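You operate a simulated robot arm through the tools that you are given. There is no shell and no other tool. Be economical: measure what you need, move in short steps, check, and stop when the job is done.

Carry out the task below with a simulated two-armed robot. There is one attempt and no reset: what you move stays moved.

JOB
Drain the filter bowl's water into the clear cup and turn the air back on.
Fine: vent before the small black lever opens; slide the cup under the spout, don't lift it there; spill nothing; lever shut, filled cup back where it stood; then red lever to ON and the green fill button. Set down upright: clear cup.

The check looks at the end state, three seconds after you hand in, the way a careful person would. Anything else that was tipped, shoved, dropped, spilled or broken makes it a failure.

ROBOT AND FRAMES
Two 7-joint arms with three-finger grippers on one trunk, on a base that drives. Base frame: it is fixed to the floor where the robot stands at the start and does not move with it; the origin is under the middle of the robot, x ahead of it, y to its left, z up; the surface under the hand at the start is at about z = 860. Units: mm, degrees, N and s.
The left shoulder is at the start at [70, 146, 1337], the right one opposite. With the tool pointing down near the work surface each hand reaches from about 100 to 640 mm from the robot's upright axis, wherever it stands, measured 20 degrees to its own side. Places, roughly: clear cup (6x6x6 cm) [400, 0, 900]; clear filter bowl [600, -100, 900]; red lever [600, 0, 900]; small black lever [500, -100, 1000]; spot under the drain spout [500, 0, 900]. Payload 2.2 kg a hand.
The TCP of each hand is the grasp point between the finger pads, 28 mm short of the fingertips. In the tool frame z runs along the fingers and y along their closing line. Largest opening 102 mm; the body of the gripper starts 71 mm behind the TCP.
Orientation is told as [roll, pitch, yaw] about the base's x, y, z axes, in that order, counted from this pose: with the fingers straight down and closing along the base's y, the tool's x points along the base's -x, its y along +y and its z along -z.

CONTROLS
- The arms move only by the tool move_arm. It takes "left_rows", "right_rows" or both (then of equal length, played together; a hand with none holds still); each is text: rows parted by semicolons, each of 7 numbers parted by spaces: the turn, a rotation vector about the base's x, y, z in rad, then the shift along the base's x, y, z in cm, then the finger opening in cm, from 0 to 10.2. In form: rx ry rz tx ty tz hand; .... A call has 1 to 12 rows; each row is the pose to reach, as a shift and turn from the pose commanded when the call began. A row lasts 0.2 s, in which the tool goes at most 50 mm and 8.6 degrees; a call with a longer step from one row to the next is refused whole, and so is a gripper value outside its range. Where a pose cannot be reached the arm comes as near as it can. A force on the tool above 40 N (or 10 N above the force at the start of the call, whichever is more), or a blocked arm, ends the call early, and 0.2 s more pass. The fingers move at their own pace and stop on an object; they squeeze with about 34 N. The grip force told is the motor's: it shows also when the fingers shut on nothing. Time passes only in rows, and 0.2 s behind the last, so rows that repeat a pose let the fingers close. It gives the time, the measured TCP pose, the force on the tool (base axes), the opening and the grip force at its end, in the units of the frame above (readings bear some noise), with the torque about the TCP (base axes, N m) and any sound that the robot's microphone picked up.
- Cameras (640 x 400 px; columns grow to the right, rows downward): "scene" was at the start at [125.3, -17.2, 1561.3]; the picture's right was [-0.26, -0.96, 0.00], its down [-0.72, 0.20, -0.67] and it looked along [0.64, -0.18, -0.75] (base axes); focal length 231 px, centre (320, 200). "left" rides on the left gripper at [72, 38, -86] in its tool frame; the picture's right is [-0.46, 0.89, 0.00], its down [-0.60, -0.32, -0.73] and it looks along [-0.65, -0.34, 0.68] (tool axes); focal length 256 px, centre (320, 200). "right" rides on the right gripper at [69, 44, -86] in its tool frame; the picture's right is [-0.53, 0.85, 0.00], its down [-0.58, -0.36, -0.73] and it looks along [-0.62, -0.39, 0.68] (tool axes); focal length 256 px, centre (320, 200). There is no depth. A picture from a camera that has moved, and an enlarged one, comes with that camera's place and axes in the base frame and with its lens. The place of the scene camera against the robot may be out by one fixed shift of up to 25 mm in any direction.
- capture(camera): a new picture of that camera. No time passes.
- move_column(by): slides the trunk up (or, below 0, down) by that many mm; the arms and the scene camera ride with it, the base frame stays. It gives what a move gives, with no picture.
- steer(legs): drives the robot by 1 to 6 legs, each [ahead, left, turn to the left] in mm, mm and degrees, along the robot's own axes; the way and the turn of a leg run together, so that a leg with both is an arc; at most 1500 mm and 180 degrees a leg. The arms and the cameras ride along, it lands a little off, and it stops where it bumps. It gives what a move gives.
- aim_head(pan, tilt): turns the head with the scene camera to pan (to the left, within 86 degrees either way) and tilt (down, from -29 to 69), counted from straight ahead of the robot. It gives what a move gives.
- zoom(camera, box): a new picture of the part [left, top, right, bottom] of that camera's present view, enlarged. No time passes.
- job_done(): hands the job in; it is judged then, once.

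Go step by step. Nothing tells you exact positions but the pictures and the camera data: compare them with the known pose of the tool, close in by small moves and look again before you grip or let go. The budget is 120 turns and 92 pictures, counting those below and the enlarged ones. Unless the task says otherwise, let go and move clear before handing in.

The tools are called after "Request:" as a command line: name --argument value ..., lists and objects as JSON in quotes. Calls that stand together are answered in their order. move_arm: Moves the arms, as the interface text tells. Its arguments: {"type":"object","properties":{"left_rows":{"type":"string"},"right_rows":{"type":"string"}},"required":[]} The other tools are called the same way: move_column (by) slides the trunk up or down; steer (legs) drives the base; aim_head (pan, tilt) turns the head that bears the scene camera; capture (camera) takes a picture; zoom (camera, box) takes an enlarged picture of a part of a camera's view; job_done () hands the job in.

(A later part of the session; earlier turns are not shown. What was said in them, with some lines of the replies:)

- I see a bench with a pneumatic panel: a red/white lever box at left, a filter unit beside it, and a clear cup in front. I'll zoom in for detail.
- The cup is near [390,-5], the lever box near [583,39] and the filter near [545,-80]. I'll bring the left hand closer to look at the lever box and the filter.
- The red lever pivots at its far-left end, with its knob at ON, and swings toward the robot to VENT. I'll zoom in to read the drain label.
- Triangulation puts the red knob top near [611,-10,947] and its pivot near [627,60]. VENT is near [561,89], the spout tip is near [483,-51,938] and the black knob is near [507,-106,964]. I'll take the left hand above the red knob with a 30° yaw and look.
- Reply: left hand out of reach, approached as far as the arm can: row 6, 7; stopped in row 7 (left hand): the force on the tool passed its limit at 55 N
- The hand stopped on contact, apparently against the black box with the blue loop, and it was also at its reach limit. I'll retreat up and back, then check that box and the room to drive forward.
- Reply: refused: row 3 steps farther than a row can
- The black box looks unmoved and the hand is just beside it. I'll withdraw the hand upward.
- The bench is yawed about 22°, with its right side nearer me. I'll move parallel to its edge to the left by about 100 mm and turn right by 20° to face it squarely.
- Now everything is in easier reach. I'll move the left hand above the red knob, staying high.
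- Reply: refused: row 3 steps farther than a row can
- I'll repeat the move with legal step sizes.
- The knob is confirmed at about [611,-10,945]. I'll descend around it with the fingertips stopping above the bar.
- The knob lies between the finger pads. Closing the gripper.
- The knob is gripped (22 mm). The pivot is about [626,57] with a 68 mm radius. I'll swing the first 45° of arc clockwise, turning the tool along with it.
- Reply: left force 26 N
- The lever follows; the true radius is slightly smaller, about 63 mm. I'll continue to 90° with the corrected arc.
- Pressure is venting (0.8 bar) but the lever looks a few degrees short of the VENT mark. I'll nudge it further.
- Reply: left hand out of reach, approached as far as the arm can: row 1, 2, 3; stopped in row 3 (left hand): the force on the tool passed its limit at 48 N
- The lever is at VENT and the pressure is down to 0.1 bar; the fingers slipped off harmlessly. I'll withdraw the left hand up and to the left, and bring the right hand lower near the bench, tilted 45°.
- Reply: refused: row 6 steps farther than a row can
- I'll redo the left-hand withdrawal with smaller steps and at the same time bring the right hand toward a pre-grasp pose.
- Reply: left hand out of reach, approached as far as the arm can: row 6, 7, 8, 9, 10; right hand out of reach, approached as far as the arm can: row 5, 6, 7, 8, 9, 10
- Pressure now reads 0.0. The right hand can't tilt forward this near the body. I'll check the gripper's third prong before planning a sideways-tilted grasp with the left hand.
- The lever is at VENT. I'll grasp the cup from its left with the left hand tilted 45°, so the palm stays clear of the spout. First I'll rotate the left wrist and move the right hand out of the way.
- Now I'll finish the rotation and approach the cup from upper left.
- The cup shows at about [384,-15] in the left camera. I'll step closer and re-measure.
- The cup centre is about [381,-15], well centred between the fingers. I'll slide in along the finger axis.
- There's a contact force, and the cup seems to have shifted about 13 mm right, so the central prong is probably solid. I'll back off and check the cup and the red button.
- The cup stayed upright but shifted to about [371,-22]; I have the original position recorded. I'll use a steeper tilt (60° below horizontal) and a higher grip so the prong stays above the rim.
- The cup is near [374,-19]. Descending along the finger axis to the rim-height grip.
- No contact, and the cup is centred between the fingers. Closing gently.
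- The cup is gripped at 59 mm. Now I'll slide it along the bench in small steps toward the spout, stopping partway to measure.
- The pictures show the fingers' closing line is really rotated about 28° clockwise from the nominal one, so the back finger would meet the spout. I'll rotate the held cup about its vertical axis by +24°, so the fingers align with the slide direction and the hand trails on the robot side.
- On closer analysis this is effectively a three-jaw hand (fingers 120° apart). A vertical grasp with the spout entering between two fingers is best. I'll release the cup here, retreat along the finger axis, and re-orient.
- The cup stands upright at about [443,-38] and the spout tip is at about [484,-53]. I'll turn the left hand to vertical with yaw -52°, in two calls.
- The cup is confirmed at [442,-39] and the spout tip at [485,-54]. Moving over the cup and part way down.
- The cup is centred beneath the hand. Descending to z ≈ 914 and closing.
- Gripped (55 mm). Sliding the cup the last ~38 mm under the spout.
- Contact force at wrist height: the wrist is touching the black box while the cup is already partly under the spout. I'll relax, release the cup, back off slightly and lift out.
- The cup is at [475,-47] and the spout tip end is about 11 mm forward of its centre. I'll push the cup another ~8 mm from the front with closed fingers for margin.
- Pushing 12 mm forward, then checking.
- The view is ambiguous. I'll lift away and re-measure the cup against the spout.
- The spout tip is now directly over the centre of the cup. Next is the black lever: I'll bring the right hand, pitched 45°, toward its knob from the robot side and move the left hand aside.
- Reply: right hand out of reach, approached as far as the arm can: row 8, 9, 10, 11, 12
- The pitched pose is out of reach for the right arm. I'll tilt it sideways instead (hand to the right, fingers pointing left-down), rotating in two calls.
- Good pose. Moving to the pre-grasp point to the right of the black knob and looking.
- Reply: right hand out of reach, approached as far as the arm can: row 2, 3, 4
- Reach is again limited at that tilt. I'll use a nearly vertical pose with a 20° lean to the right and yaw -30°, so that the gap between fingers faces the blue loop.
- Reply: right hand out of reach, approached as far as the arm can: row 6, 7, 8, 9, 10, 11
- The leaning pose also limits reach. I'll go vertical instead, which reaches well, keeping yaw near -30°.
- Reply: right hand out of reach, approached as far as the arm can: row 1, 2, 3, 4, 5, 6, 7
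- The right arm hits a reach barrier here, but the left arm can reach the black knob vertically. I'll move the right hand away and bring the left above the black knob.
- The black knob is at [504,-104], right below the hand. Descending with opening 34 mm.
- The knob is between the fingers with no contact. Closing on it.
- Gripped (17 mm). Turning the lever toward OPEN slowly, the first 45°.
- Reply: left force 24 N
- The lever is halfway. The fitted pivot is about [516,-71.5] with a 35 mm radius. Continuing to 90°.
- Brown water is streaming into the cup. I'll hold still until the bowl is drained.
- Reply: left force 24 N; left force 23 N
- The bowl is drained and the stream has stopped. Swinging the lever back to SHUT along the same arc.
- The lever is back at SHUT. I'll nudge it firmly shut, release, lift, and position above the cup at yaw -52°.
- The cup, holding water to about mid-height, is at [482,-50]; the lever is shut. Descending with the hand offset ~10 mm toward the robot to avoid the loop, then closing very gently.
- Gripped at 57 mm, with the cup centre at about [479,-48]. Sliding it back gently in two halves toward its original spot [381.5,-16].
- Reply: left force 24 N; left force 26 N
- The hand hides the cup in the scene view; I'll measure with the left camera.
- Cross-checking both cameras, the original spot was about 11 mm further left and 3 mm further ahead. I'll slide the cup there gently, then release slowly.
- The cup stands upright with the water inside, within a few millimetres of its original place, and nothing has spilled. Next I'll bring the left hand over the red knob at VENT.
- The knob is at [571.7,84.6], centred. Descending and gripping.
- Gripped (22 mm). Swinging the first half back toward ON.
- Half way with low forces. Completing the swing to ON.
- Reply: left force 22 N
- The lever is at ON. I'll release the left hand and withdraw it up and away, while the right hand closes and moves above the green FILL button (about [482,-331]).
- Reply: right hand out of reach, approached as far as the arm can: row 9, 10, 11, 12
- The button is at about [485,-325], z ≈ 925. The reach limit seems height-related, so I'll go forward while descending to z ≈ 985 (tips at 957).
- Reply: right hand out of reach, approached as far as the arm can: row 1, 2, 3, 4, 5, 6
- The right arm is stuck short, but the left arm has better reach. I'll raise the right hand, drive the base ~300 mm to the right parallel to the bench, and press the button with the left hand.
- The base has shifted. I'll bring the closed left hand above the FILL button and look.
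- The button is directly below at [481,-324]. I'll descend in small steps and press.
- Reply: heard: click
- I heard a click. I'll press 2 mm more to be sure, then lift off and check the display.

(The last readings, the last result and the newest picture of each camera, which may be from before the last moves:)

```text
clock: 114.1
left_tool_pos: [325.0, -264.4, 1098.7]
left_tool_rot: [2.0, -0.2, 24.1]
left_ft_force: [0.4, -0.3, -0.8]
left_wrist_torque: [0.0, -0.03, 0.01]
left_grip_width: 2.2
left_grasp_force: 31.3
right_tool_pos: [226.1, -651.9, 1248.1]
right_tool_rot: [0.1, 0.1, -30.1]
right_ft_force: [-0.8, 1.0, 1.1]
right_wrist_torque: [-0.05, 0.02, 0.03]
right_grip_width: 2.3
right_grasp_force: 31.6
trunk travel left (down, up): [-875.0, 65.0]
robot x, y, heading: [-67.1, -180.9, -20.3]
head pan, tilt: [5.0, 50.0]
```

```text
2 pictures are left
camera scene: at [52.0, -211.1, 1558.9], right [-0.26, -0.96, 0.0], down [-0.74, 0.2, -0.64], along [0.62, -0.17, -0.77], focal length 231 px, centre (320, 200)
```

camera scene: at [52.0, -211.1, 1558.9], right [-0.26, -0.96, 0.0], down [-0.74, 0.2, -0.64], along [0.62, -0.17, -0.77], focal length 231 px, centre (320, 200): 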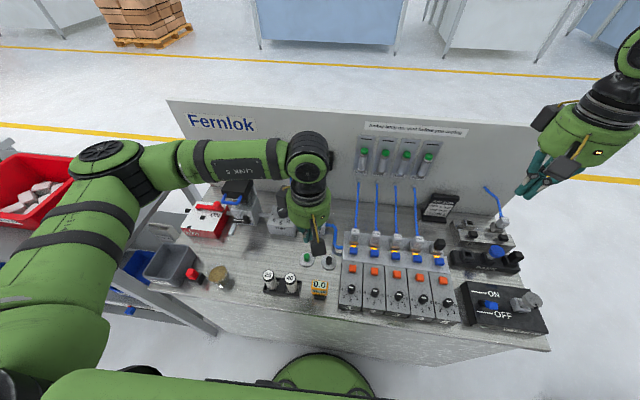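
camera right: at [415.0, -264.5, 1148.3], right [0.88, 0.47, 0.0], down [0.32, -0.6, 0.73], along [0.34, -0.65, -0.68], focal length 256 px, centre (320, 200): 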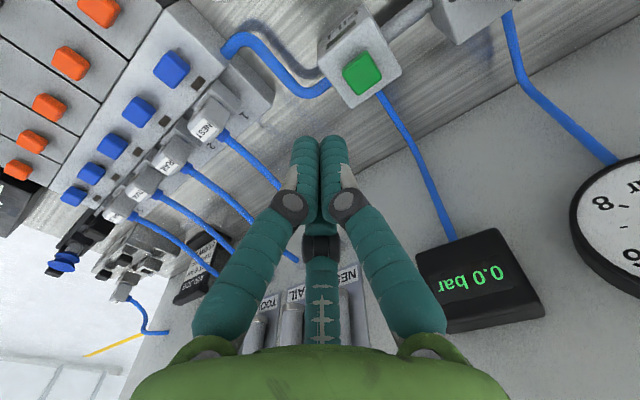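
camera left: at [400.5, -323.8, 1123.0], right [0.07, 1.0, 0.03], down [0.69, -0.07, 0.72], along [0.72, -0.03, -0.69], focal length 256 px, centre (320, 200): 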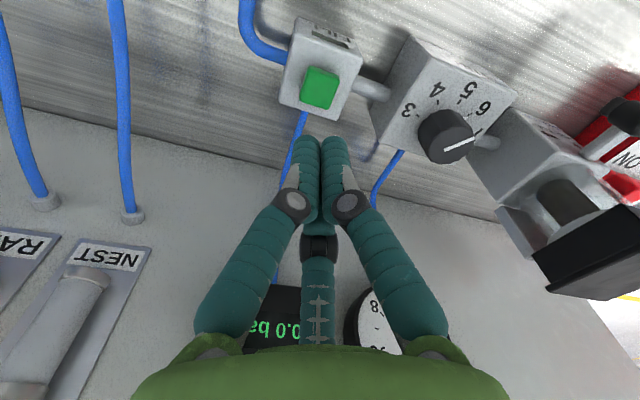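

The gauge is hidden by the arm. I'll move the left hand up and away to view the gauge.

Request:
move_arm --left_rows "0 0 0 -1 3 3 0; 0 0 0 -2 6 5 0; 0 0 0 -3 10 7 0; 0 0 0 -4 14 9 0; 0 0 0 -5 18 11 0; 0 0 0 -6 22 13 0; 0 0 0 -7 26 14 0; 0 0 0 -7 26 14 0"

Request:
zoom --camera "scene" --box '[140, 120, 380, 310]'

```text
clock: 115.9
left_tool_pos: [268.2, -5.4, 1249.5]
left_tool_rot: [1.9, -0.1, 23.8]
left_ft_force: [0.5, 0.5, -0.2]
left_wrist_torque: [-0.01, 0.03, 0.01]
left_grip_width: 1.9
left_grasp_force: 31.2
left hand out of reach, approached as far as the arm can: row 6, 7, 8
right_tool_pos: [227.9, -651.7, 1247.5]
right_tool_rot: [-0.1, 0.1, -30.1]
right_ft_force: [0.5, -0.2, -0.1]
right_wrist_torque: [0.04, 0.03, 0.02]
right_grip_width: 2.1
right_grasp_force: 31.1
trunk travel left (down, up): [-875.0, 65.0]
robot x, y, heading: [-68.8, -175.3, -20.3]
head pan, tilt: [5.0, 50.0]
```

```text
2.11 times, centred on (260, 215) of scene
camera zoom: at [51.6, -211.2, 1558.9], right [-0.26, -0.96, 0.0], down [-0.74, 0.2, -0.64], along [0.62, -0.17, -0.77], focal length 485 px, centre (446, 168)
```

zoom: 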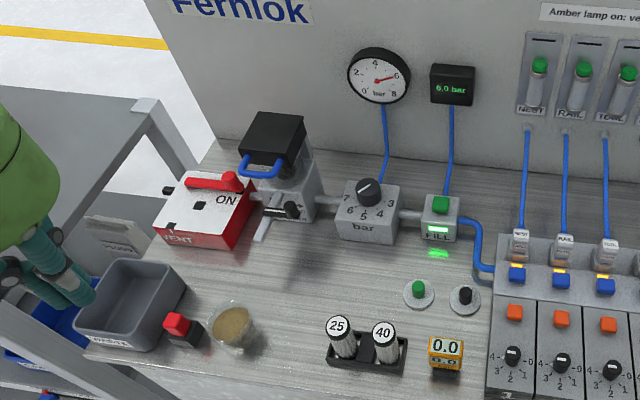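

The display reads 6.0 bar with the FILL lamp lit. The red lever is ON, the drain lever is shut, the bowl is empty, and the filled cup stands upright back at its spot with nothing spilled. Handing in.

Request:
job_done

```text
The job is handed in.
```

The filter bowl is drained into the clear cup and the air is back on: the display reads 6.0 bar with the FILL lamp lit.

- **Venting:** I turned the red lever to VENT and waited for 0.0 bar before opening the black lever.
- **Cup:** It slid under the spout and back without being lifted, and it stands upright about 8 mm from where it started. I saw no spill. My first grasp nudged it about 13 mm while it was still empty.
- **Levers and button:** The black lever is shut and the red lever is ON. The green FILL button clicked when pressed.
- **Contact:** The left hand touched the black box or its blue loop on top of the filter twice, once hard enough to trip the force limit. Neither looked moved in the last picture.
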